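You operate a simulated robot arm through the tools that you are given. There is no shell and no other tool. Be economical: measure what you need, move in short steps, check, and stop when the job is done.

Carry out the task below with a simulated robot arm. There is one attempt and no reset: what you move stays moved.

Task
Sand the chalky spot off the large hood's top, then paint the bare patch.
Fine: use the brown pad, then the brown dauber and the paint tin; put pad and dauber back; leave the heater where it stands, switched off.

Only the result counts: the job must be done as asked and must still hold three seconds after the hand-in. Knocking over, shifting, dropping, spilling or breaking anything else fails it.

Robot
A 5-joint arm with a two-finger parallel gripper, fixed in place. Base frame: the origin is at the foot of the arm, x ahead of it, y to its left, z up; the work surface is at about z = 0. Readings come in m, degrees, newtons and seconds.
With the tool pointing down near the work surface it reaches from about 0.26 to 0.68 m from the base axis. Its first joint turns from -66.0 to 66.0 degrees. The tool tilts only in the upright plane through the base axis and itself; it spins freely about its own axis. Payload 2.9 kg.
Tool frame: the origin (TCP) lies between the finger pads and is the grasp point; the fingertips stand 0.03 m ahead of it; z points along the fingers, y is the line along which they close. Largest opening 0.11 m; finger width 0.02, thickness 0.01; the body of the gripper, 0.048 by 0.112 m, starts 0.055 m behind the TCP.
Orientation is told as [roll, pitch, yaw] about the base's x, y, z axes, in that order, counted from this pose: with the fingers straight down and closing along the base's y, the tool's x points along the base's -x, its y along +y and its z along -z.

Tools
- The arm moves only by the tool servo_tool. Its argument "motion" is a list of rows, each an object (a shift or turn left out is 0, a gripper value left out holds the last) with "slide": the shift along the tool's x, y, z in units of 20 mm (1.0 is 20 mm), a list of three; "rot": the turn, a rotation vector about the tool's x, y, z in units of 8 degrees (1.0 is 8 degrees), a list of three. In form: [{"slide": [x, y, z], "rot": [ax, ay, az]}, ...]. A call has 1 to 20 rows; each row shifts and turns the commanded pose from where the row before left it, along the tool's axes as they then stand. "claw" is the gripper command, from -1 (shut) to 1 (fully open), values between in proportion, set as the call begins (left out, the last holds). A call with a number of a shift or a turn outside -1 to 1 is refused whole. Rows are played at 5 a second. More than 0.05 m and 8.6 degrees between two rows, or a gripper value outside its range, and nothing of the call is played. A pose out of reach is approached as far as the arm can. The call stops where the force on the tool passes 40 N (or 10 N more than at its start, if that is more) or the arm is blocked; 0.2 s more then pass. Each finger travels about 0.108 m/s and halts on what it meets, pressing with about 32 N; the grip force reading is that of the motor and also rises with nothing between the fingers. The clock runs only during rows and for 0.2 s after the last one: add rows that do not move to give the fingers time. The reply holds the time, the measured pose of the TCP, the force on the tool along the base axes, the opening and the grip force, in the units named above and with some noise.
- Cameras (640 x 400 px; columns grow to the right, rows downward): "scene" is fixed at [0.0347, -0.4484, 0.6104]; the picture's right is [0.78, -0.62, 0.00], its down [-0.32, -0.40, -0.86] and it looks along [0.53, 0.68, -0.51] (base axes); focal length 314 px, centre (320, 200). "wrist" rides on the gripper at [-0.036, 0, -0.057] in the tool frame; the picture's right is [0.00, -1.00, 0.00], its down [0.97, 0.00, -0.24] and it looks along [0.24, 0.00, 0.97] (tool axes); focal length 218 px, centre (320, 200). There is no depth. A picture from a camera that has moved, and an enlarged one, comes with that camera's place and axes in the base frame and with its lens.
- camera(camera): a new picture of that camera. No time passes.
- enlarge(camera, box): a new picture of the part [left, top, right, bottom] of that camera's present view, enlarged. No time passes.
- close_job(): hands the job in; it is judged then, once.

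Work in short steps. Places have to be worked out from the pictures, the camera data and where the tool is seen: move nearer, look again, correct. Check each grasp and each placing, and mend what went wrong. You have 120 turns and 84 pictures in all, those below and enlarged ones among them. Open the gripper and draw the arm clear of the work before you hand the job in, unless the task says otherwise; then end with one line.

The tools are called after "Emit:" as a command line: name --argument value ..., lists and objects as JSON in quotes. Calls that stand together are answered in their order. servo_tool: Moves the arm, as the interface text tells. Its arguments: {"type":"object","properties":{"motion":{"type":"array","items":{"type":"object","properties":{"slide":{"type":"array","items":{"type":"number"}},"rot":{"type":"array","items":{"type":"number"}}}}},"claw":{"type":"number"}},"required":["motion"]} The other tools are called the same way: camera (camera) takes a picture; enlarge (camera, box) takes an enlarged picture of a part of a camera's view; close_job () hands the job in.

At the start:

```text
t: 0.0
eef_pos: [0.3749, 0.0998, 0.4632]
orientation: [0.0, 0.0, 0.0]
wrist_force: [-0.5, 0.7, 0.0]
opening: 0.11
finger_force: 0.0
```

scene: 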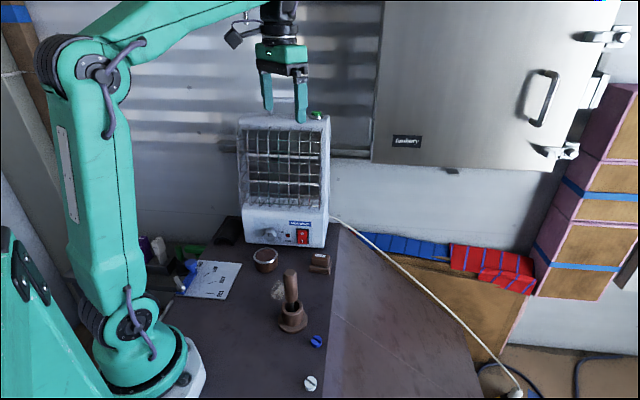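
wrist: 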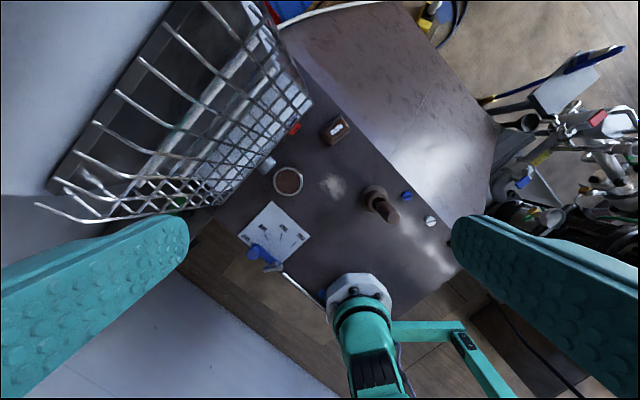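

I start by enlarging both views to identify the pad, dauber, tin, spot and heater.

Emit:
enlarge --camera "scene" --box '[140, 200, 380, 400]'

Emit:
enlarge --camera "wrist" --box '[200, 80, 480, 300]'

Emit:
enlarge --camera "scene" --box '[220, 90, 350, 260]'

```text
2.00 times, centred on (260, 300) of scene
camera zoom: at [0.0347, -0.4484, 0.6104], right [0.78, -0.62, 0.0], down [-0.32, -0.4, -0.86], along [0.53, 0.68, -0.51], focal length 628 px, centre (440, 0)
```

zoom: 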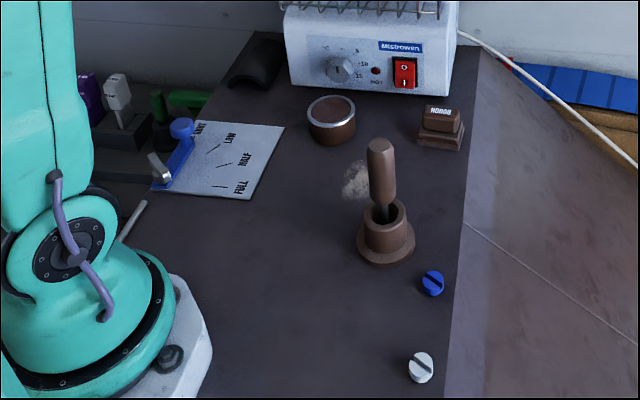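

```text
1.82 times, centred on (340, 190) of wrist
camera zoom: at [0.4106, 0.0989, 0.5186], right [0.0, -1.0, 0.0], down [-0.97, 0.0, 0.24], along [-0.24, 0.0, -0.97], focal length 397 px, centre (284, 218)
```

zoom: 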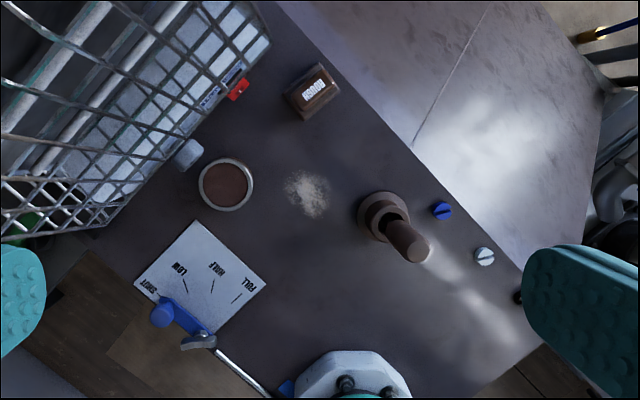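

```text
2.35 times, centred on (285, 175) of scene
camera zoom: at [0.0347, -0.4484, 0.6104], right [0.78, -0.62, 0.0], down [-0.32, -0.4, -0.86], along [0.53, 0.68, -0.51], focal length 739 px, centre (402, 259)
```

zoom: 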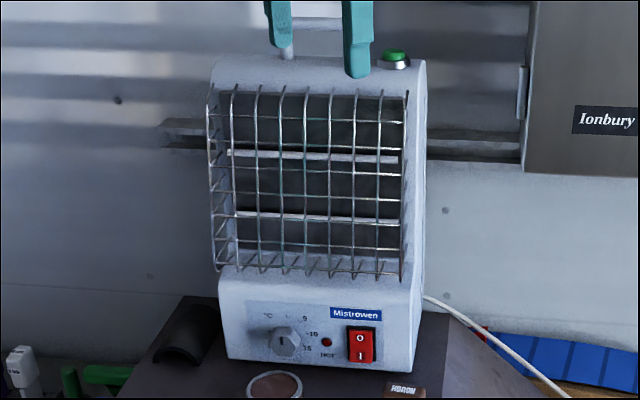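

Spot ≈(0.31,0.07), pad ≈(0.44,0.065), tin ≈(0.33,0.17), dauber in its holder ≈(0.287,-0.03) with its top near z≈0.15. I check the heater's switch and the valve-like plate more closely.

Emit:
enlarge --camera "scene" --box '[260, 215, 340, 275]'

Emit:
enlarge --camera "scene" --box '[140, 225, 260, 305]'

Emit:
enlarge --camera "wrist" --box '[260, 100, 380, 200]'

```text
6.67 times, centred on (300, 245) of scene
camera zoom: at [0.0347, -0.4484, 0.6104], right [0.78, -0.62, 0.0], down [-0.32, -0.4, -0.86], along [0.53, 0.68, -0.51], focal length 2093 px, centre (453, -100)
```

zoom: 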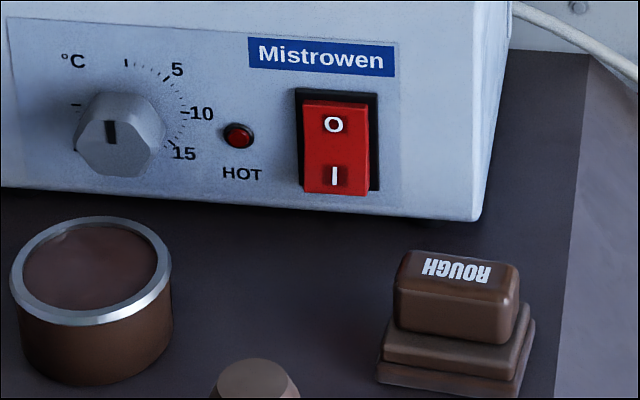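

```text
5.00 times, centred on (200, 265) of scene
camera zoom: at [0.0347, -0.4484, 0.6104], right [0.78, -0.62, 0.0], down [-0.32, -0.4, -0.86], along [0.53, 0.68, -0.51], focal length 1570 px, centre (920, -125)
```

zoom: 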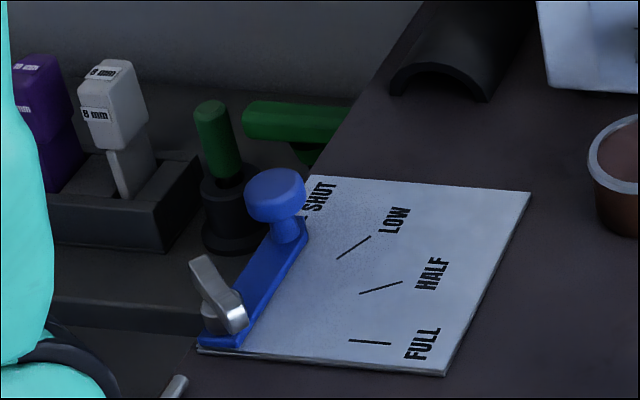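

```text
4.00 times, centred on (320, 150) of wrist
camera zoom: at [0.4106, 0.0989, 0.5186], right [0.0, -1.0, 0.0], down [-0.97, 0.0, 0.24], along [-0.24, 0.0, -0.97], focal length 873 px, centre (320, 400)
```

zoom: 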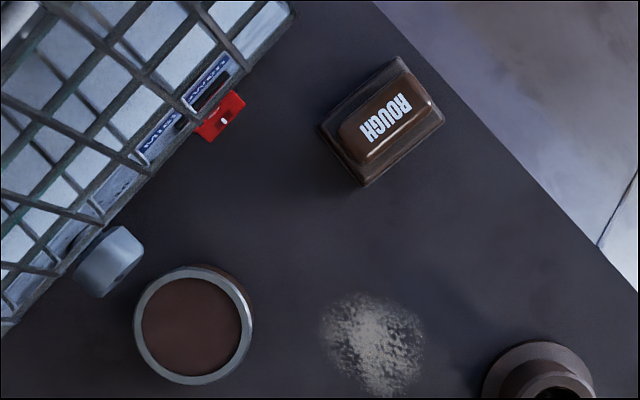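

Rocker's O side is pressed and the elements are dark, so the heater is off. I move over the pad, spin 39° so the fingers close along the pad's length (parallel to the heater front), and come down to z≈0.24.

Emit:
servo_tool --motion '[{"slide": [-0.85, -0.43, 0]}, {"slide": [-0.85, -0.43, 0]}, {"slide": [-0.85, -0.42, 0]}, {"slide": [-0.8, -0.42, 0]}, {"rot": [0, 0, -1]}, {"rot": [0, 0, -1]}, {"rot": [0, 0, -1]}, {"rot": [0, 0, -1]}, {"rot": [0, 0, -0.9]}, {"slide": [0, 0, 1]}, {"slide": [0, 0, 1]}, {"slide": [0, 0, 1]}, {"slide": [0, 0, 1]}, {"slide": [0, 0, 1]}, {"slide": [0, 0, 1]}, {"slide": [0, 0, 1]}, {"slide": [0, 0, 1]}, {"slide": [0, 0, 1]}, {"slide": [0, 0, 1]}, {"slide": [0, 0, 1]}]' --claw 1

Emit:
camera --camera "wrist"

Emit:
camera --camera "scene"

```text
t: 4.2
eef_pos: [0.441, 0.0643, 0.2415]
orientation: [0.1, 0.1, 39.3]
wrist_force: [-0.7, 0.3, -0.7]
opening: 0.1099
finger_force: 0.0
```

```text
75 pictures are left
camera wrist: at [0.4694, 0.0873, 0.2984], right [0.63, -0.78, 0.0], down [-0.75, -0.61, 0.24], along [-0.19, -0.15, -0.97], focal length 218 px, centre (320, 200)
```

wrist: 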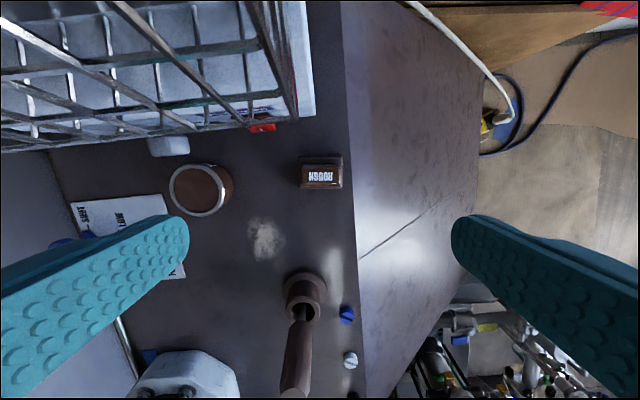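

```text
74 pictures are left
```

scene: 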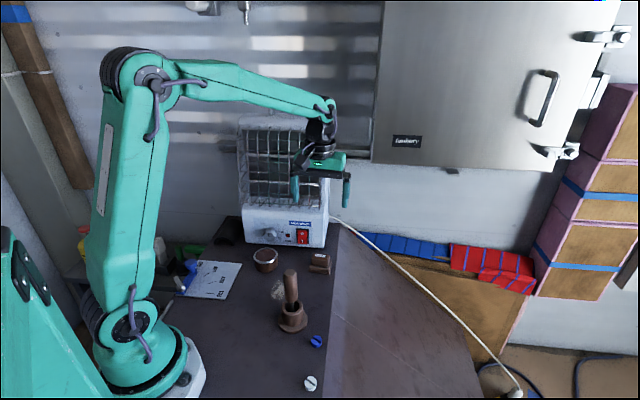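

Pad is aligned with the fingers. I correct about 6 mm and lower to z≈0.12, then look closer at the pad's layers.

Emit:
servo_tool --motion '[{"slide": [-0.25, -0.03, 0.5]}, {"slide": [0, 0, 1]}, {"slide": [0, 0, 1]}, {"slide": [0, 0, 1]}, {"slide": [0, 0, 1]}, {"slide": [0, 0, 1]}, {"slide": [0, 0, 0.5]}]'

Emit:
camera --camera "wrist"

Emit:
enlarge --camera "scene" --box '[280, 215, 360, 285]'

```text
t: 5.8
eef_pos: [0.4474, 0.0676, 0.1214]
orientation: [0.0, 0.0, 39.2]
wrist_force: [-3.5, -2.3, 4.3]
opening: 0.11
finger_force: 0.1
```

```text
73 pictures are left
camera wrist: at [0.4734, 0.0907, 0.1784], right [0.63, -0.78, 0.0], down [-0.75, -0.61, 0.24], along [-0.19, -0.15, -0.97], focal length 218 px, centre (320, 200)
```

wrist: 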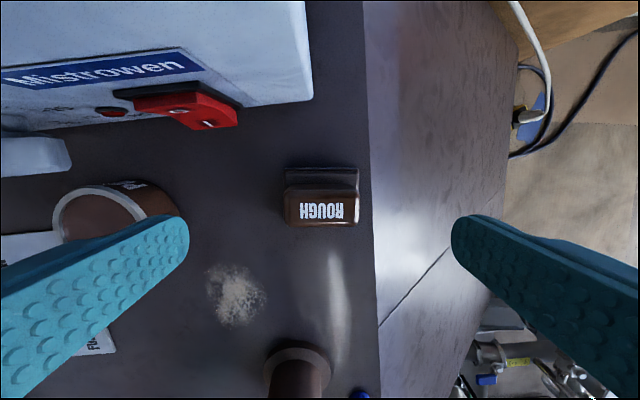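

```text
5.71 times, centred on (320, 250) of scene
camera zoom: at [0.0347, -0.4484, 0.6104], right [0.78, -0.62, 0.0], down [-0.32, -0.4, -0.86], along [0.53, 0.68, -0.51], focal length 1794 px, centre (320, -86)
```

zoom: 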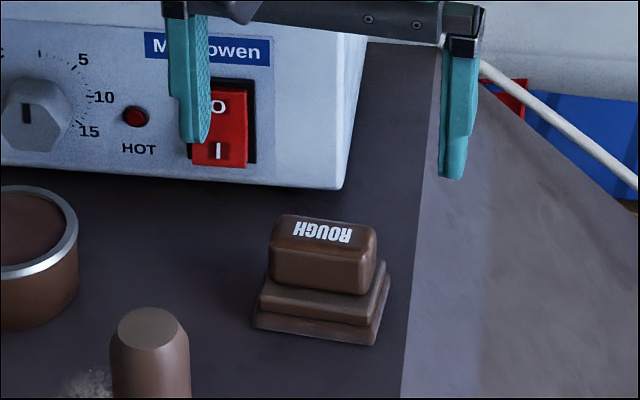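

The pad has a ~20 mm handle block (z≈0.02–0.04) over its slab. I lower so the fingertips end just above the slab (TCP z≈0.053), then close.

Emit:
servo_tool --motion '[{"slide": [0.15, 0, 0.8]}, {"slide": [0, 0, 0.8]}, {"slide": [0, 0, 0.8]}, {"slide": [0, 0, 0.6]}, {"slide": [0, 0, 0.4]}, {}]'

Emit:
enlarge --camera "scene" --box '[270, 215, 370, 285]'

Emit:
camera --camera "wrist"

```text
t: 7.2
eef_pos: [0.4443, 0.0664, 0.0542]
orientation: [0.0, -0.1, 39.2]
wrist_force: [0.1, 0.5, 1.4]
opening: 0.11
finger_force: 0.1
```

```text
5.71 times, centred on (320, 250) of scene
camera zoom: at [0.0347, -0.4484, 0.6104], right [0.78, -0.62, 0.0], down [-0.32, -0.4, -0.86], along [0.53, 0.68, -0.51], focal length 1794 px, centre (320, -86)
```

zoom: 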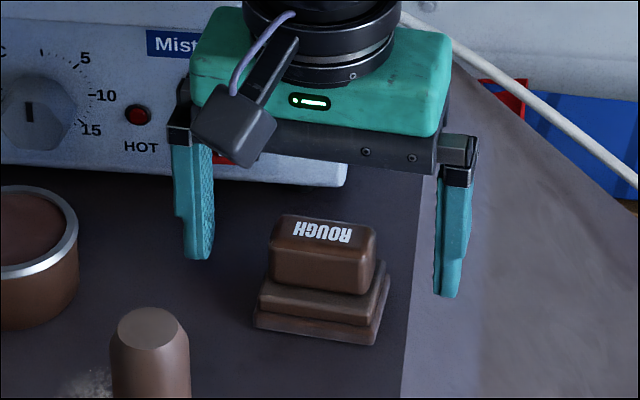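

```text
70 pictures are left
camera wrist: at [0.4712, 0.0882, 0.1103], right [0.63, -0.78, 0.0], down [-0.75, -0.61, 0.24], along [-0.19, -0.15, -0.97], focal length 218 px, centre (320, 200)
```

wrist: 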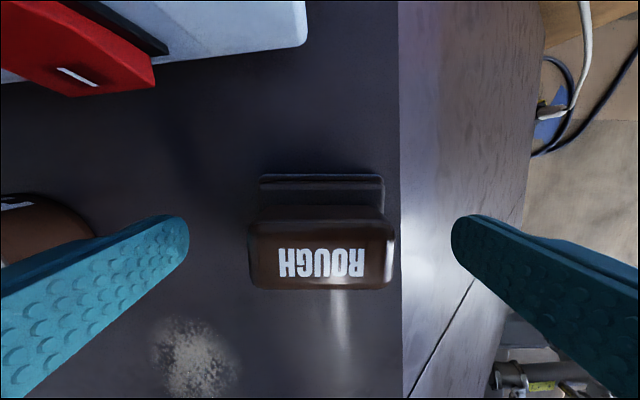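

The handle is centered between the fingers; fingertips around z≈0.024. I close on it.

Emit:
servo_tool --motion '[{}, {}, {}, {}]' --claw -1

Emit:
enlarge --camera "scene" --box '[270, 215, 370, 285]'

```text
t: 8.2
eef_pos: [0.4431, 0.066, 0.0535]
orientation: [0.0, 0.1, 39.2]
wrist_force: [0.2, 0.5, -0.1]
opening: 0.049
finger_force: 31.4
```

```text
5.71 times, centred on (320, 250) of scene
camera zoom: at [0.0347, -0.4484, 0.6104], right [0.78, -0.62, 0.0], down [-0.32, -0.4, -0.86], along [0.53, 0.68, -0.51], focal length 1794 px, centre (320, -86)
```

zoom: 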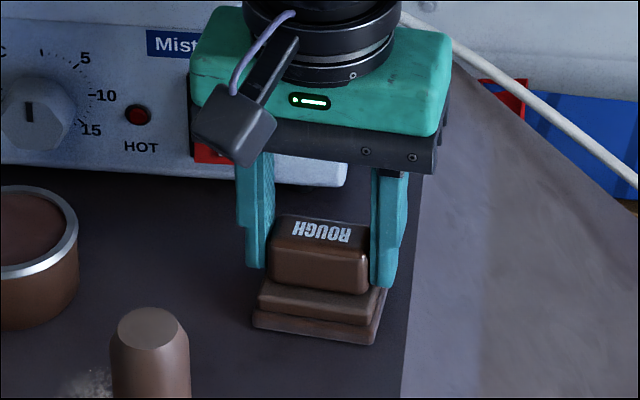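

Gripped at 49 mm. I note the pad's home (TCP 0.443, 0.066, 0.0535, yaw 39.2) and lift 6 cm to see what comes along.

Emit:
servo_tool --motion '[{"slide": [0, 0, -0.5]}, {"slide": [0, 0, -0.5]}, {"slide": [0, 0, -1]}, {"slide": [0, 0, -1]}, {}]'

Emit:
enlarge --camera "scene" --box '[250, 190, 370, 310]'

```text
t: 9.4
eef_pos: [0.4437, 0.0649, 0.1132]
orientation: [0.0, 0.0, 39.3]
wrist_force: [-0.7, 0.0, -0.5]
opening: 0.049
finger_force: 31.6
```

```text
3.33 times, centred on (310, 250) of scene
camera zoom: at [0.0347, -0.4484, 0.6104], right [0.78, -0.62, 0.0], down [-0.32, -0.4, -0.86], along [0.53, 0.68, -0.51], focal length 1046 px, centre (353, 33)
```

zoom: 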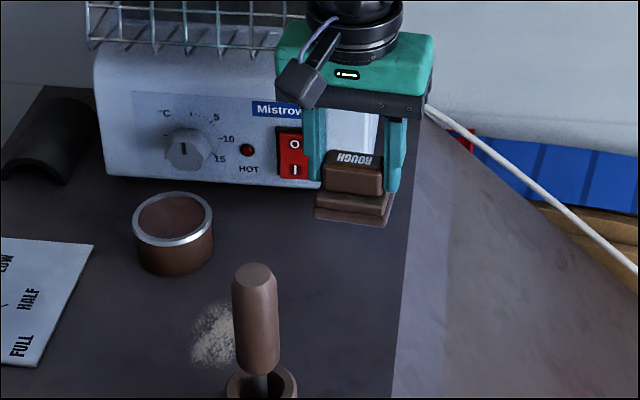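

The whole pad came up, and nothing is left at its home. Spot centre ≈(0.316, 0.067), about 6 cm across. I carry the pad above it.

Emit:
servo_tool --motion '[{"slide": [0.8, 0.69, 0]}, {"slide": [0.8, 0.69, 0]}, {"slide": [0.8, 0.69, 0]}, {"slide": [0.8, 0.69, 0]}, {"slide": [0.8, 0.69, 0]}, {"slide": [0.89, 0.68, 0]}, {}]'

Emit:
enlarge --camera "scene" --box '[200, 190, 360, 340]'

Emit:
camera --camera "wrist"

```text
t: 11.0
eef_pos: [0.3166, 0.0692, 0.1133]
orientation: [0.0, 0.0, 39.3]
wrist_force: [0.2, 0.0, -0.6]
opening: 0.049
finger_force: 31.9
```

```text
2.67 times, centred on (280, 265) of scene
camera zoom: at [0.0347, -0.4484, 0.6104], right [0.78, -0.62, 0.0], down [-0.32, -0.4, -0.86], along [0.53, 0.68, -0.51], focal length 837 px, centre (427, 27)
```

zoom: 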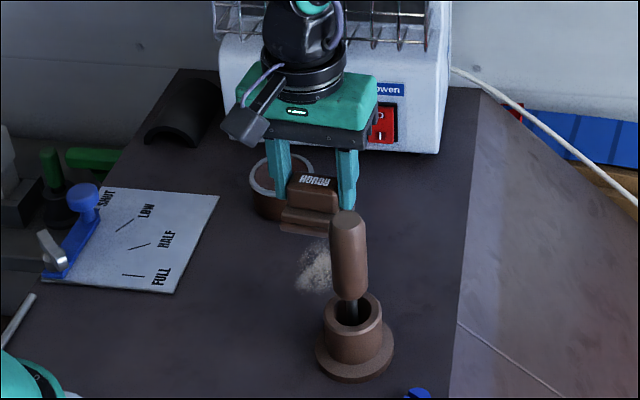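

```text
66 pictures are left
camera wrist: at [0.3434, 0.0905, 0.1701], right [0.63, -0.78, 0.0], down [-0.75, -0.61, 0.24], along [-0.19, -0.15, -0.97], focal length 218 px, centre (320, 200)
```

wrist: 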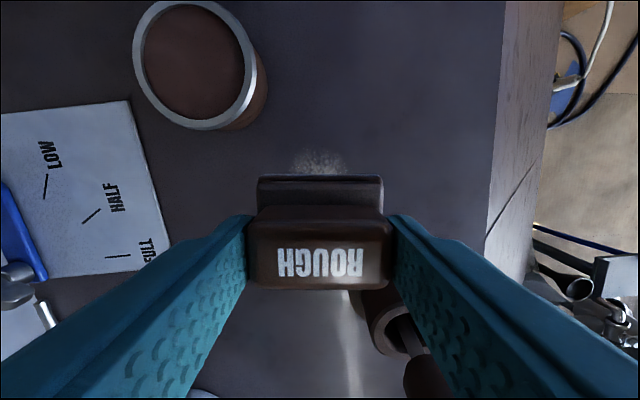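

The spot's far edge sits as expected relative to the pad. I lower until the pad rests on the hood.

Emit:
servo_tool --motion '[{"slide": [0, 0, 0.8]}, {"slide": [0, 0, 0.8]}, {"slide": [0, 0, 0.8]}, {"slide": [0, 0, 0.3]}, {"slide": [0, 0, 0.2]}, {"slide": [0, 0, 0.12]}, {}]'

```text
t: 12.6
eef_pos: [0.316, 0.0687, 0.0535]
orientation: [0.1, 0.0, 39.2]
wrist_force: [-2.3, -0.4, 9.3]
opening: 0.0488
finger_force: 31.7
```

Contact at ~9 N. I rub in short strokes along the tool x, covering the spot.

Emit:
servo_tool --motion '[{"slide": [0.5, 0, 0]}, {"slide": [0.5, 0, 0]}, {"slide": [-0.5, 0, 0]}, {"slide": [-0.5, 0, 0]}, {"slide": [-0.5, 0, 0]}, {"slide": [-0.5, 0, 0]}, {"slide": [0.5, 0, 0]}, {"slide": [0.5, 0, 0]}, {"slide": [0.5, 0.4, 0]}, {"slide": [0.5, 0, 0]}, {"slide": [-0.5, 0, 0]}, {"slide": [-0.5, 0, 0]}, {"slide": [-0.5, 0, 0]}, {"slide": [-0.5, 0, 0]}, {"slide": [0, -0.8, 0]}, {"slide": [0.5, 0, 0]}, {"slide": [0.5, 0, 0]}, {"slide": [0.5, 0, 0]}, {"slide": [0.5, 0, 0]}, {}]'

Emit:
enlarge --camera "scene" --box '[200, 190, 360, 340]'

```text
t: 16.8
eef_pos: [0.3058, 0.0484, 0.0533]
orientation: [0.0, -0.1, 39.1]
wrist_force: [1.4, 0.9, 4.2]
opening: 0.0489
finger_force: 32.0
```

```text
2.67 times, centred on (280, 265) of scene
camera zoom: at [0.0347, -0.4484, 0.6104], right [0.78, -0.62, 0.0], down [-0.32, -0.4, -0.86], along [0.53, 0.68, -0.51], focal length 837 px, centre (427, 27)
```

zoom: 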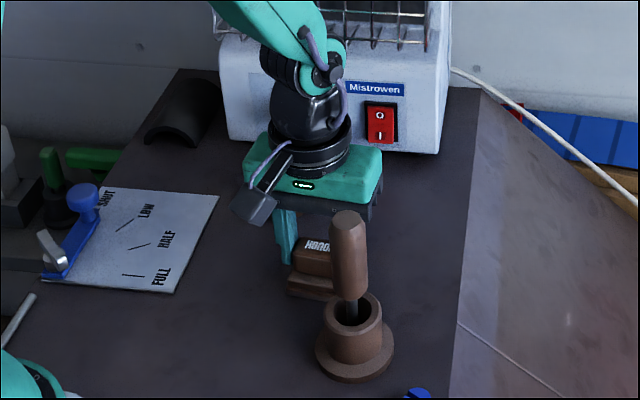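

Strokes went cleanly. I raise the pad and look at the spot.

Emit:
servo_tool --motion '[{"slide": [-0.5, 0.4, -0.5]}, {"slide": [-0.5, 0, -1]}, {"slide": [-1, 0, -1]}, {"slide": [-1, 0, -0.5]}, {"slide": [-0.5, 0, -0.5]}]'

Emit:
camera --camera "wrist"

Emit:
enlarge --camera "scene" --box '[230, 230, 340, 330]'

```text
t: 18.0
eef_pos: [0.3558, 0.0994, 0.1234]
orientation: [0.1, 0.0, 39.1]
wrist_force: [-0.9, -0.5, -0.2]
opening: 0.0489
finger_force: 31.5
```

```text
64 pictures are left
camera wrist: at [0.3823, 0.1222, 0.18], right [0.63, -0.78, 0.0], down [-0.75, -0.61, 0.24], along [-0.19, -0.15, -0.97], focal length 218 px, centre (320, 200)
```

wrist: 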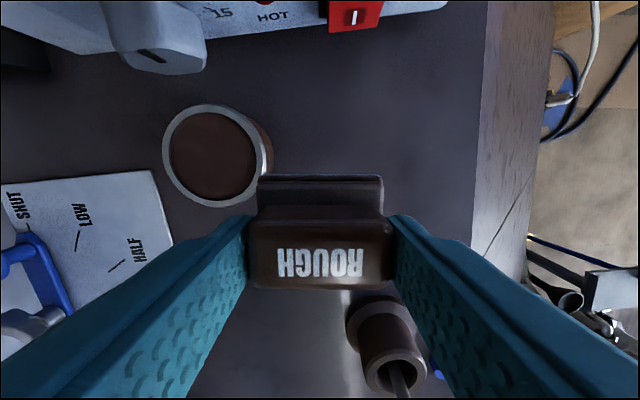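

```text
4.00 times, centred on (285, 280) of scene
camera zoom: at [0.0347, -0.4484, 0.6104], right [0.78, -0.62, 0.0], down [-0.32, -0.4, -0.86], along [0.53, 0.68, -0.51], focal length 1256 px, centre (460, -120)
```

zoom: 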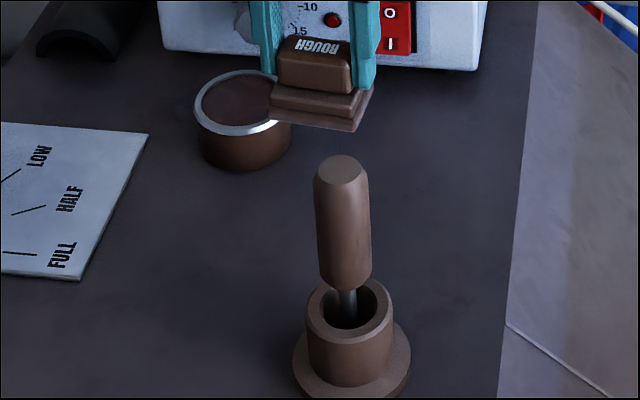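

Chalk no longer visible. I return the pad above its home and descend (with final slow steps).

Emit:
servo_tool --motion '[{"slide": [-0.46, -0.82, 0]}, {"slide": [-0.46, -0.82, 0]}, {"slide": [-0.46, -0.82, 0]}, {"slide": [-0.46, -0.82, 0]}, {"slide": [-0.46, -0.81, 0]}, {}, {"slide": [0, 0, 1]}, {"slide": [0, 0, 1]}, {"slide": [0, 0, 0.8]}, {"slide": [0, 0, 0.3]}, {}]'

```text
t: 20.4
eef_pos: [0.4416, 0.0652, 0.061]
orientation: [0.0, 0.1, 39.2]
wrist_force: [-0.3, -0.5, -0.6]
opening: 0.0493
finger_force: 32.1
```

Almost home; small correction and the last 7 mm.

Emit:
servo_tool --motion '[{"slide": [-0.08, 0, 0.15]}, {"slide": [0, 0, 0.15]}, {"slide": [0, 0, 0.07]}, {}]'

```text
t: 21.4
eef_pos: [0.443, 0.0678, 0.0532]
orientation: [0.0, 0.0, 39.2]
wrist_force: [0.3, 0.4, -0.6]
opening: 0.0489
finger_force: 32.2
```

Force is still near zero, so I ease down 1 mm to confirm contact.

Emit:
servo_tool --motion '[{"slide": [0, 0, 0.06]}, {}]'

```text
t: 22.0
eef_pos: [0.4436, 0.0661, 0.0533]
orientation: [0.1, 0.0, 39.2]
wrist_force: [-4.7, -0.7, 12.8]
opening: 0.0492
finger_force: 32.1
```

Contact. I release the pad and rise, then look at pad and spot.

Emit:
servo_tool --motion '[{"slide": [0, 0, -0.05]}, {}, {}, {}]' --claw 1

Emit:
servo_tool --motion '[{"slide": [0, 0, -0.5]}, {"slide": [0, 0, -1]}, {"slide": [0, 0, -1]}, {"slide": [0, 0, -1]}, {"slide": [0, 0, -1]}, {"slide": [0, 0, -1]}, {"slide": [0, 0, -1]}, {"slide": [0, 0, -1]}, {}]'

Emit:
camera --camera "wrist"

Emit:
enlarge --camera "wrist" --box '[160, 140, 360, 300]'

```text
t: 23.0
eef_pos: [0.4431, 0.0663, 0.0542]
orientation: [0.0, 0.0, 39.2]
wrist_force: [-1.1, -0.5, -0.8]
opening: 0.1101
finger_force: 0.0
```

```text
t: 25.0
eef_pos: [0.4439, 0.0665, 0.2057]
orientation: [0.1, 0.0, 39.3]
wrist_force: [0.2, 0.8, -0.4]
opening: 0.1099
finger_force: 0.1
```

```text
62 pictures are left
camera wrist: at [0.4707, 0.0888, 0.2615], right [0.63, -0.78, 0.0], down [-0.75, -0.61, 0.24], along [-0.19, -0.15, -0.97], focal length 218 px, centre (320, 200)
```

wrist: 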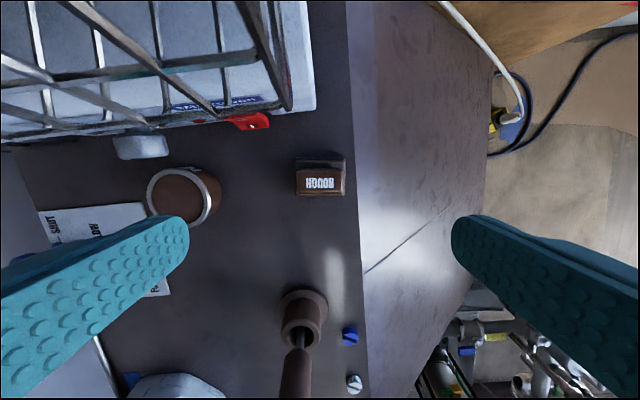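

```text
2.50 times, centred on (260, 220) of wrist
camera zoom: at [0.4707, 0.0888, 0.2615], right [0.63, -0.78, 0.0], down [-0.75, -0.61, 0.24], along [-0.19, -0.15, -0.97], focal length 546 px, centre (470, 150)
```

zoom: 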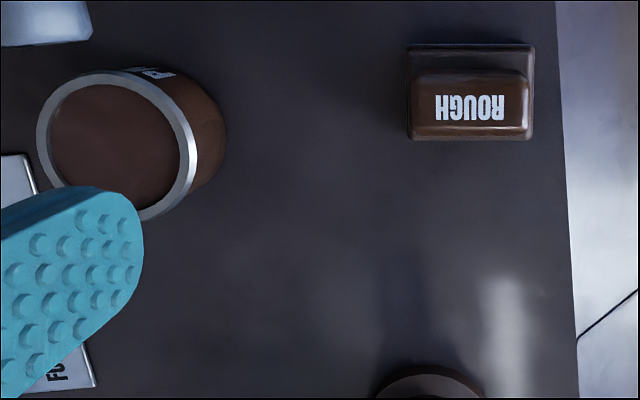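

The chalk is gone and the pad is back. Next the dauber: axis ≈(0.279,-0.037), handle z≈0.08–0.157, ~30 mm thick. I move above it.

Emit:
servo_tool --motion '[{"slide": [0, 0, -0.9]}, {"slide": [0, 0, -0.8]}, {"slide": [1, 0.12, 0]}, {"slide": [1, 0.12, 0]}, {"slide": [1, 0.12, 0]}, {"slide": [1, 0.12, 0]}, {"slide": [1, 0.12, 0]}, {"slide": [1, 0.12, 0]}, {"slide": [1, 0.12, 0]}, {"slide": [1, 0.12, 0]}, {"slide": [1, 0.12, 0]}, {"slide": [0.6, 0.12, 0]}, {}]'

Emit:
camera --camera "wrist"

Emit:
camera --camera "scene"

```text
t: 27.8
eef_pos: [0.2789, -0.0372, 0.2383]
orientation: [0.0, 0.0, 39.2]
wrist_force: [-0.1, 0.7, -0.3]
opening: 0.1099
finger_force: 0.1
```

```text
60 pictures are left
camera wrist: at [0.3067, -0.014, 0.2951], right [0.63, -0.78, 0.0], down [-0.75, -0.61, 0.24], along [-0.19, -0.15, -0.97], focal length 218 px, centre (320, 200)
```

wrist: 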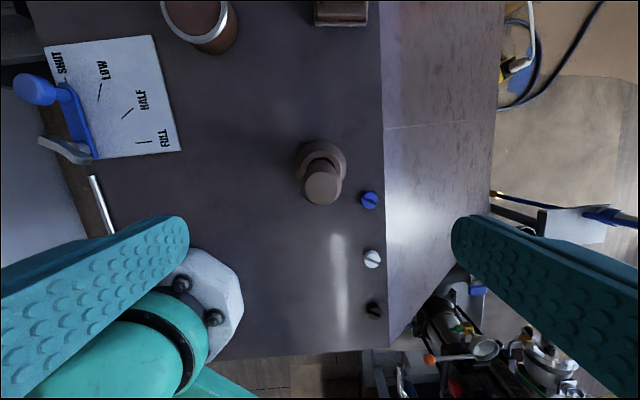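

```text
59 pictures are left
```

scene: 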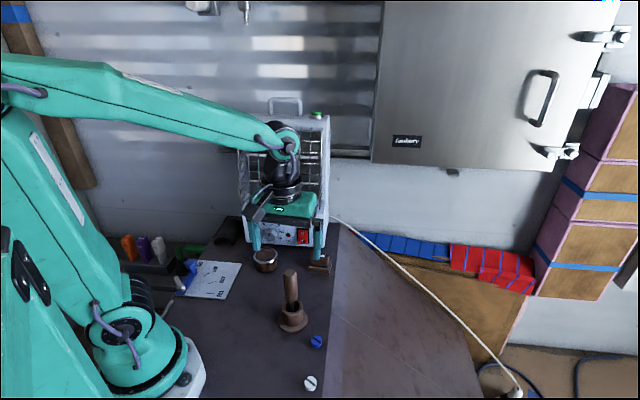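

Handle axis reads ≈(0.2855,-0.031); I correct ~9 mm in tool x and descend to z≈0.125 around the handle.

Emit:
servo_tool --motion '[{"slide": [-0.44, 0, 0]}, {"slide": [0, 0, 1]}, {"slide": [0, 0, 1]}, {}]'

Emit:
camera --camera "wrist"

```text
t: 28.8
eef_pos: [0.2867, -0.0287, 0.1977]
orientation: [0.0, 0.0, 39.1]
wrist_force: [0.2, 0.4, 0.9]
opening: 0.1101
finger_force: 0.0
```

```text
58 pictures are left
camera wrist: at [0.3138, -0.0079, 0.2547], right [0.63, -0.78, 0.0], down [-0.75, -0.61, 0.24], along [-0.19, -0.15, -0.97], focal length 218 px, centre (320, 200)
```

wrist: 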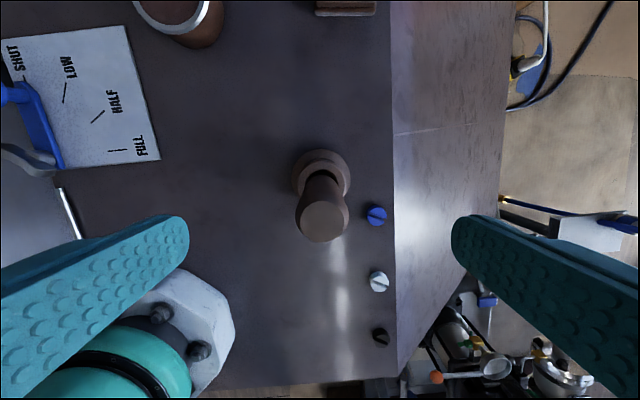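

Aligned. Lowering to z≈0.123 and closing.

Emit:
servo_tool --motion '[{"slide": [0, -0.05, 1]}, {"slide": [0, 0, 1]}, {"slide": [0, 0, 1]}, {"slide": [0, 0, 0.7]}, {}]'

Emit:
servo_tool --motion '[{}, {}, {}, {}, {}]' --claw -1

Emit:
enlarge --camera "scene" --box '[230, 220, 350, 340]'

```text
t: 30.0
eef_pos: [0.2866, -0.0311, 0.1235]
orientation: [0.0, 0.0, 39.2]
wrist_force: [-0.7, 0.7, -0.2]
opening: 0.11
finger_force: 0.1
```

```text
t: 31.2
eef_pos: [0.287, -0.0316, 0.1238]
orientation: [-0.1, 0.0, 39.2]
wrist_force: [0.2, -0.4, -0.6]
opening: 0.0272
finger_force: 31.6
```

```text
3.33 times, centred on (290, 280) of scene
camera zoom: at [0.0347, -0.4484, 0.6104], right [0.78, -0.62, 0.0], down [-0.32, -0.4, -0.86], along [0.53, 0.68, -0.51], focal length 1046 px, centre (420, -67)
```

zoom: 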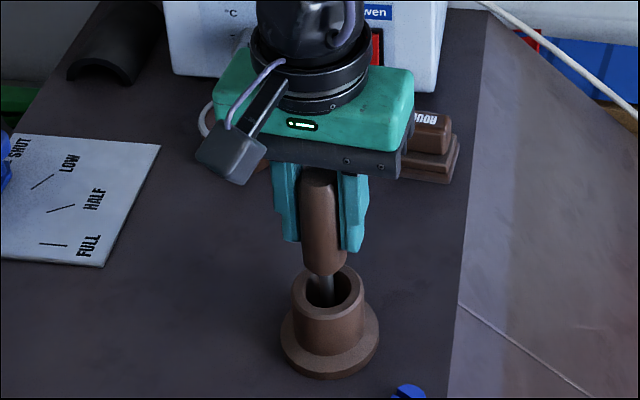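

Grasped (27 mm). Home TCP is (0.287,-0.0316,0.1238). I lift straight up 12 cm.

Emit:
servo_tool --motion '[{"slide": [0, 0, -0.4]}, {"slide": [0, 0, -0.6]}, {"slide": [0, 0, -1]}, {"slide": [0, 0, -1]}, {"slide": [0, 0, -1]}, {"slide": [0, 0, -1]}, {"slide": [0, 0, -1]}, {}]'

Emit:
enlarge --camera "scene" --box '[220, 190, 360, 340]'

```text
t: 33.0
eef_pos: [0.2874, -0.0318, 0.2442]
orientation: [0.0, 0.0, 39.2]
wrist_force: [-0.4, -1.0, 0.1]
opening: 0.0275
finger_force: 32.1
```

```text
2.67 times, centred on (290, 265) of scene
camera zoom: at [0.0347, -0.4484, 0.6104], right [0.78, -0.62, 0.0], down [-0.32, -0.4, -0.86], along [0.53, 0.68, -0.51], focal length 837 px, centre (400, 27)
```

zoom: 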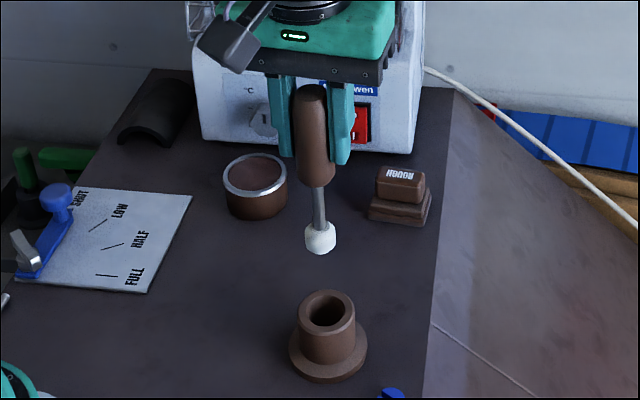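

Dauber in hand, clean white head, bottom ≈0.123 below TCP. I move to a point 3 cm short of the tin (on the side away from the heater) and check clearance to the cage.

Emit:
servo_tool --motion '[{"slide": [-0.8, 0.75, 0]}, {"slide": [-0.8, 0.75, 0]}, {"slide": [-0.8, 0.75, 0]}, {"slide": [-0.8, 0.75, 0]}, {"slide": [-0.8, 0.75, 0]}, {"slide": [-0.8, 0.75, 0]}, {"slide": [-0.8, 0.75, 0]}, {"slide": [-0.82, 0.74, 0]}, {}]'

Emit:
camera --camera "wrist"

Emit:
enlarge --camera "scene" --box '[190, 90, 350, 290]'

```text
t: 35.0
eef_pos: [0.3119, 0.1422, 0.2428]
orientation: [0.0, 0.1, 39.2]
wrist_force: [-0.6, 0.6, 0.2]
opening: 0.0274
finger_force: 32.0
```

```text
55 pictures are left
camera wrist: at [0.3387, 0.1647, 0.2998], right [0.63, -0.78, 0.0], down [-0.75, -0.61, 0.24], along [-0.19, -0.15, -0.97], focal length 218 px, centre (320, 200)
```

wrist: 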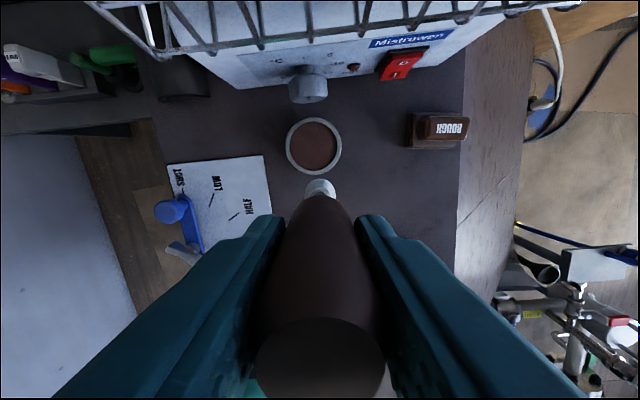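

```text
2.00 times, centred on (270, 190) of scene
camera zoom: at [0.0347, -0.4484, 0.6104], right [0.78, -0.62, 0.0], down [-0.32, -0.4, -0.86], along [0.53, 0.68, -0.51], focal length 628 px, centre (420, 220)
```

zoom: 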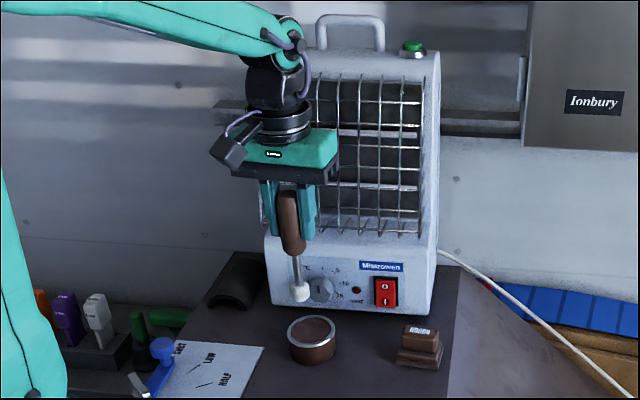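

Cage stays ~6 cm from the tin's axis, so there's room. Tin centre (0.333,0.170): I move over it and lower until the head is a bit below the rim.

Emit:
servo_tool --motion '[{"slide": [-0.8, 0.2, 0]}, {"slide": [-0.83, 0.2, 0]}, {}, {"slide": [0, 0, 1]}, {"slide": [0, 0, 1]}, {"slide": [0, 0, 1]}, {"slide": [0, 0, 0.8]}, {}]'

Emit:
enlarge --camera "scene" --box '[220, 200, 320, 290]'

Emit:
camera --camera "wrist"

```text
t: 36.8
eef_pos: [0.3318, 0.1685, 0.1669]
orientation: [-0.1, 0.0, 39.2]
wrist_force: [-0.2, 1.2, -0.7]
opening: 0.0273
finger_force: 31.4
```

```text
4.44 times, centred on (270, 245) of scene
camera zoom: at [0.0347, -0.4484, 0.6104], right [0.78, -0.62, 0.0], down [-0.32, -0.4, -0.86], along [0.53, 0.68, -0.51], focal length 1395 px, centre (542, 0)
```

zoom: 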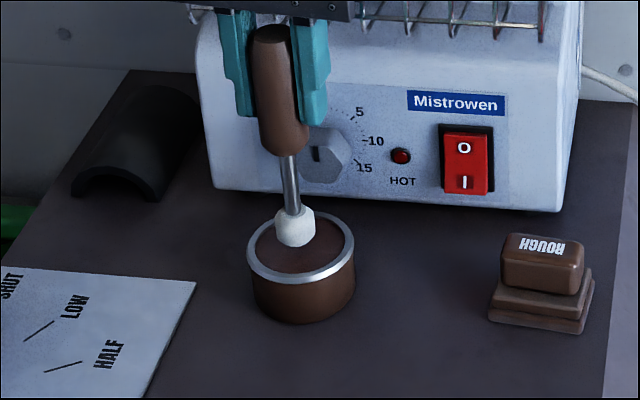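

```text
52 pictures are left
camera wrist: at [0.3588, 0.1912, 0.2236], right [0.63, -0.78, 0.0], down [-0.75, -0.61, 0.24], along [-0.19, -0.15, -0.97], focal length 218 px, centre (320, 200)
```

wrist: 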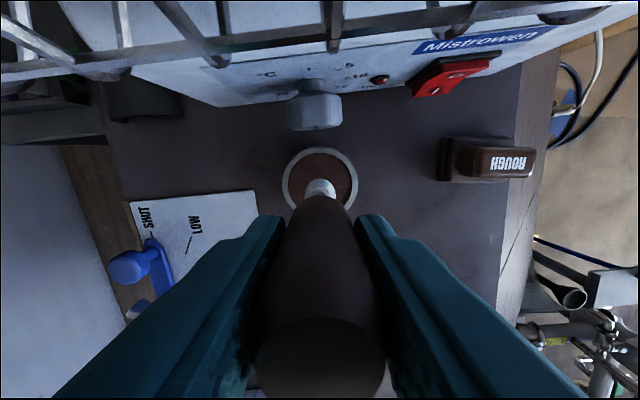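

The head is centred over the tin. I lower in small steps into the paint.

Emit:
servo_tool --motion '[{"slide": [0, 0, 0.4]}, {"slide": [0, 0, 0.3]}, {"slide": [0, 0, 0.2]}, {}]'

Emit:
enlarge --camera "scene" --box '[230, 220, 310, 290]'

```text
t: 37.8
eef_pos: [0.3318, 0.1704, 0.1511]
orientation: [-0.1, -0.3, 39.3]
wrist_force: [1.4, 3.2, 22.8]
opening: 0.0276
finger_force: 31.9
```

```text
5.71 times, centred on (270, 255) of scene
camera zoom: at [0.0346, -0.4485, 0.6103], right [0.78, -0.62, 0.0], down [-0.32, -0.4, -0.86], along [0.53, 0.68, -0.51], focal length 1794 px, centre (606, -114)
```

zoom: 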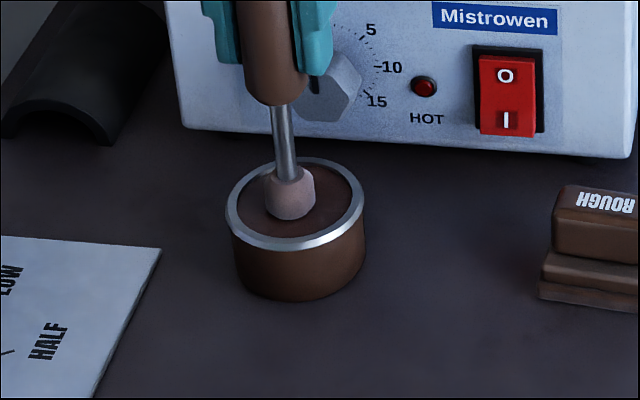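

Head touched the paint (22.8 N) and is being tinted. I ease off slightly and dwell so it loads.

Emit:
servo_tool --motion '[{"slide": [0, 0, -0.08]}, {}, {}, {}, {}, {}, {}, {}]'

Emit:
enlarge --camera "scene" --box '[230, 220, 310, 290]'

```text
t: 39.6
eef_pos: [0.3304, 0.1691, 0.1517]
orientation: [-0.1, 0.1, 39.1]
wrist_force: [-1.3, -0.7, 2.2]
opening: 0.0273
finger_force: 32.4
```

```text
5.71 times, centred on (270, 255) of scene
camera zoom: at [0.0347, -0.4484, 0.6104], right [0.78, -0.62, 0.0], down [-0.32, -0.4, -0.86], along [0.53, 0.68, -0.51], focal length 1794 px, centre (606, -114)
```

zoom: 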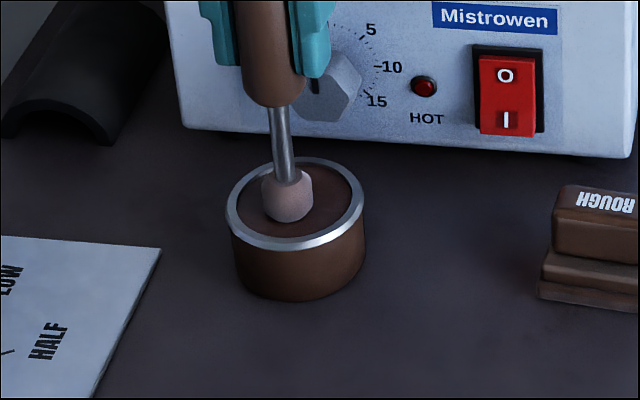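

Tint is a light rose; I press lightly again for 2 s to see if it loads more.

Emit:
servo_tool --motion '[{"slide": [0, 0, 0.05]}, {}, {}, {}, {}, {}, {}, {}, {}, {}]'

Emit:
servo_tool --motion '[{"slide": [0, 0, -0.4]}, {"slide": [0, 0, -0.8]}, {"slide": [0, 0, -0.8]}, {}]'

Emit:
enlarge --camera "scene" --box '[230, 200, 310, 290]'

```text
t: 41.8
eef_pos: [0.3306, 0.1698, 0.1507]
orientation: [0.0, -0.1, 39.1]
wrist_force: [-0.4, 0.1, 10.8]
opening: 0.0278
finger_force: 31.9
```

```text
t: 42.8
eef_pos: [0.3307, 0.1678, 0.1895]
orientation: [0.0, 0.0, 39.2]
wrist_force: [-0.8, 1.3, -1.0]
opening: 0.0273
finger_force: 31.9
```

```text
4.44 times, centred on (270, 245) of scene
camera zoom: at [0.0347, -0.4484, 0.6104], right [0.78, -0.62, 0.0], down [-0.32, -0.4, -0.86], along [0.53, 0.68, -0.51], focal length 1395 px, centre (542, 0)
```

zoom: 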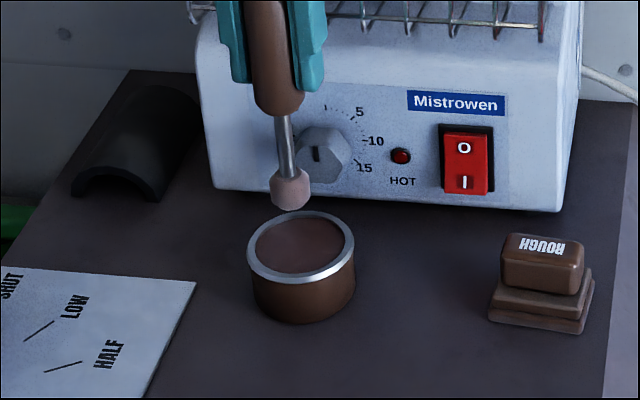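

Head loaded. I carry it over the spot centre (0.316,0.067) and lower to just above the hood.

Emit:
servo_tool --motion '[{"slide": [0.75, -0.69, 0]}, {"slide": [0.75, -0.69, 0]}, {"slide": [0.75, -0.69, 0]}, {"slide": [0.75, -0.69, 0]}, {"slide": [0.76, -0.68, 0]}, {}, {"slide": [0, 0, 1]}, {"slide": [0, 0, 1]}, {"slide": [0, 0, 0.9]}, {}]'

Emit:
enlarge --camera "scene" --box '[220, 220, 340, 340]'

```text
t: 45.0
eef_pos: [0.3152, 0.0684, 0.1316]
orientation: [0.0, 0.0, 39.2]
wrist_force: [-0.5, -0.6, -0.2]
opening: 0.0275
finger_force: 31.7
```

```text
3.33 times, centred on (280, 280) of scene
camera zoom: at [0.0347, -0.4484, 0.6104], right [0.78, -0.62, 0.0], down [-0.32, -0.4, -0.86], along [0.53, 0.68, -0.51], focal length 1046 px, centre (453, -67)
```

zoom: 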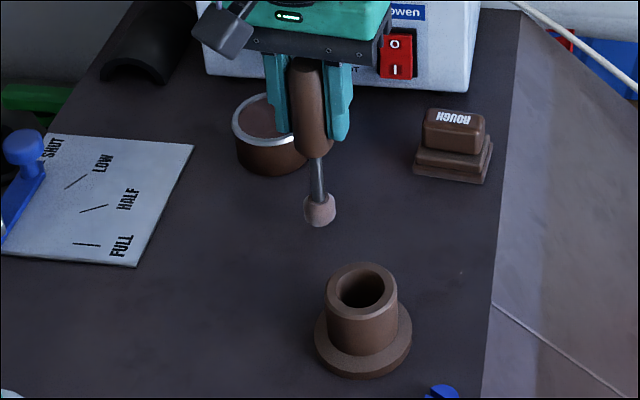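

Head hovers just above the hood. I lower slowly to touch.

Emit:
servo_tool --motion '[{"slide": [0, 0, 0.2]}, {"slide": [0, 0, 0.1]}, {"slide": [0, 0, 0.08]}, {}]'

```text
t: 46.0
eef_pos: [0.3159, 0.0683, 0.1245]
orientation: [0.1, 0.1, 39.2]
wrist_force: [0.1, -0.1, -0.1]
opening: 0.0273
finger_force: 31.3
```

Emit:
servo_tool --motion '[{"slide": [0, 0, 0.06]}, {"slide": [0, 0, 0.06]}, {}]'

```text
t: 46.8
eef_pos: [0.3153, 0.068, 0.1218]
orientation: [0.0, 0.1, 39.2]
wrist_force: [0.3, -0.2, -0.5]
opening: 0.0274
finger_force: 32.5
```

No contact yet at z=0.122; I continue in 1 mm steps.

Emit:
servo_tool --motion '[{"slide": [0, 0, 0.05]}, {"slide": [0, 0, 0.05]}, {}]'

Emit:
enlarge --camera "scene" --box '[250, 240, 310, 290]'

```text
t: 47.6
eef_pos: [0.3171, 0.0682, 0.1189]
orientation: [0.0, 0.0, 39.2]
wrist_force: [-0.3, -0.3, 0.5]
opening: 0.0276
finger_force: 32.2
```

```text
8.00 times, centred on (280, 265) of scene
camera zoom: at [0.0347, -0.4484, 0.6104], right [0.78, -0.62, 0.0], down [-0.32, -0.4, -0.86], along [0.53, 0.68, -0.51], focal length 2512 px, centre (640, -320)
```

zoom: 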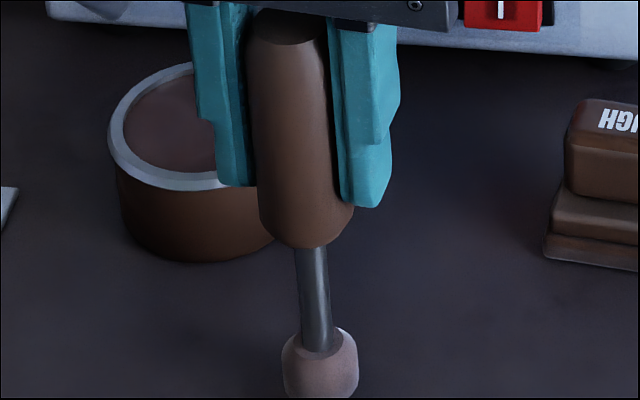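

Still free; continue down in 1 mm steps.

Emit:
servo_tool --motion '[{"slide": [0, 0, 0.06]}, {"slide": [0, 0, 0.06]}, {}]'

Emit:
servo_tool --motion '[{"slide": [0, 0, 0.05]}, {}]'

```text
t: 48.4
eef_pos: [0.3163, 0.0679, 0.1187]
orientation: [0.1, 0.0, 39.1]
wrist_force: [-0.7, -0.4, -0.2]
opening: 0.0273
finger_force: 32.3
```

```text
t: 49.0
eef_pos: [0.3154, 0.0689, 0.1165]
orientation: [0.0, 0.0, 39.2]
wrist_force: [0.8, -0.4, -0.7]
opening: 0.0272
finger_force: 31.5
```

Now z≈0.1165, still no force; continue.

Emit:
servo_tool --motion '[{"slide": [0, 0, 0.06]}, {}]'

Emit:
servo_tool --motion '[{"slide": [0, 0, 0.06]}, {}]'

Emit:
enlarge --camera "scene" --box '[250, 250, 320, 310]'

```text
t: 49.6
eef_pos: [0.315, 0.0675, 0.1157]
orientation: [0.0, -0.1, 39.2]
wrist_force: [0.2, 0.0, -0.6]
opening: 0.0276
finger_force: 31.8
```

```text
t: 50.2
eef_pos: [0.3151, 0.0683, 0.1151]
orientation: [0.0, -0.1, 39.2]
wrist_force: [0.6, -0.3, 0.1]
opening: 0.0274
finger_force: 31.9
```

```text
6.67 times, centred on (285, 280) of scene
camera zoom: at [0.0347, -0.4484, 0.6104], right [0.78, -0.62, 0.0], down [-0.32, -0.4, -0.86], along [0.53, 0.68, -0.51], focal length 2093 px, centre (553, -333)
```

zoom: 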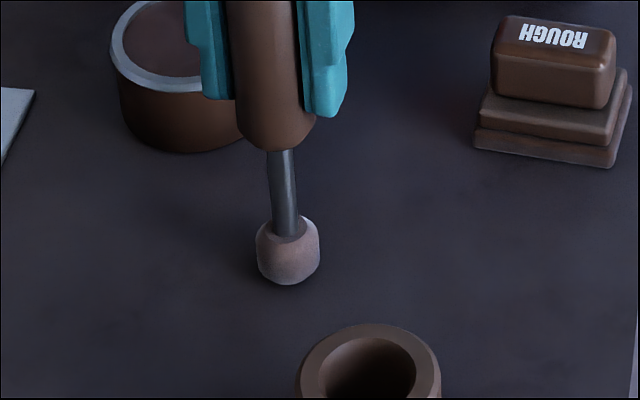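

By the picture the head is a millimetre or two above the hood; continue gently.

Emit:
servo_tool --motion '[{"slide": [0, 0, 0.06]}, {}]'

Emit:
servo_tool --motion '[{"slide": [0, 0, 0.05]}, {}]'

```text
t: 50.8
eef_pos: [0.3157, 0.0678, 0.116]
orientation: [-0.1, -0.1, 39.2]
wrist_force: [-4.9, -1.5, 22.9]
opening: 0.0274
finger_force: 31.6
```

```text
t: 51.4
eef_pos: [0.3164, 0.0692, 0.1135]
orientation: [-0.1, -0.3, 39.2]
wrist_force: [-2.4, 2.6, 25.6]
opening: 0.0273
finger_force: 32.1
```

Contact made (~23 N). I ease off a touch and do a first short stroke to see the mark.

Emit:
servo_tool --motion '[{"slide": [0, 0, -0.05]}, {"slide": [0.4, 0, 0]}, {"slide": [0.4, 0, 0]}, {"slide": [-0.4, 0, 0]}, {"slide": [-0.4, 0, 0]}, {"slide": [-0.4, 0, 0]}, {"slide": [-0.4, 0, 0]}, {}]'

Emit:
enlarge --camera "scene" --box '[250, 250, 320, 310]'

Emit:
camera --camera "wrist"

```text
t: 53.2
eef_pos: [0.3274, 0.0783, 0.1133]
orientation: [0.0, 0.0, 39.2]
wrist_force: [-3.0, -1.6, 8.0]
opening: 0.0273
finger_force: 31.5
```

```text
6.67 times, centred on (285, 280) of scene
camera zoom: at [0.0347, -0.4484, 0.6104], right [0.78, -0.62, 0.0], down [-0.32, -0.4, -0.86], along [0.53, 0.68, -0.51], focal length 2093 px, centre (553, -333)
```

zoom: 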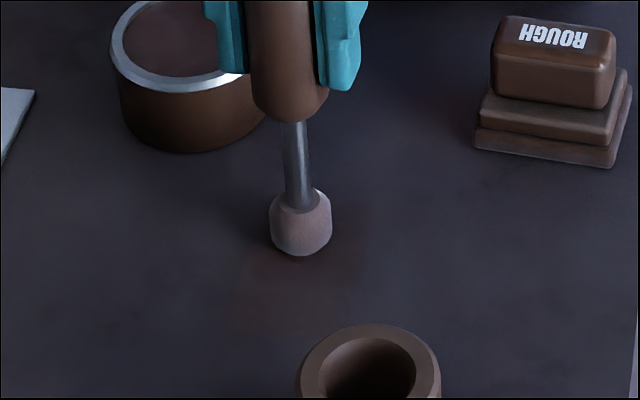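

```text
44 pictures are left
camera wrist: at [0.3559, 0.1012, 0.17], right [0.63, -0.78, 0.0], down [-0.75, -0.61, 0.24], along [-0.19, -0.15, -0.97], focal length 218 px, centre (320, 200)
```

wrist: 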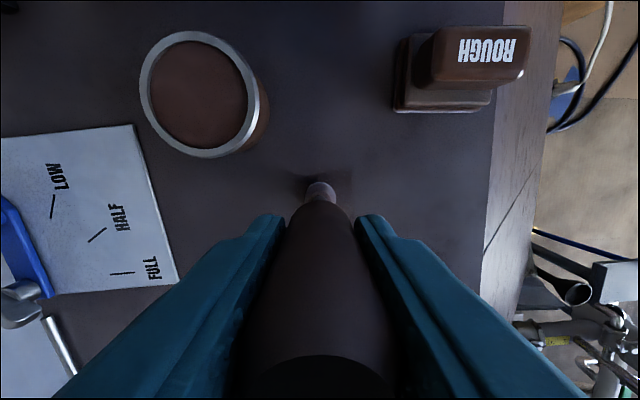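

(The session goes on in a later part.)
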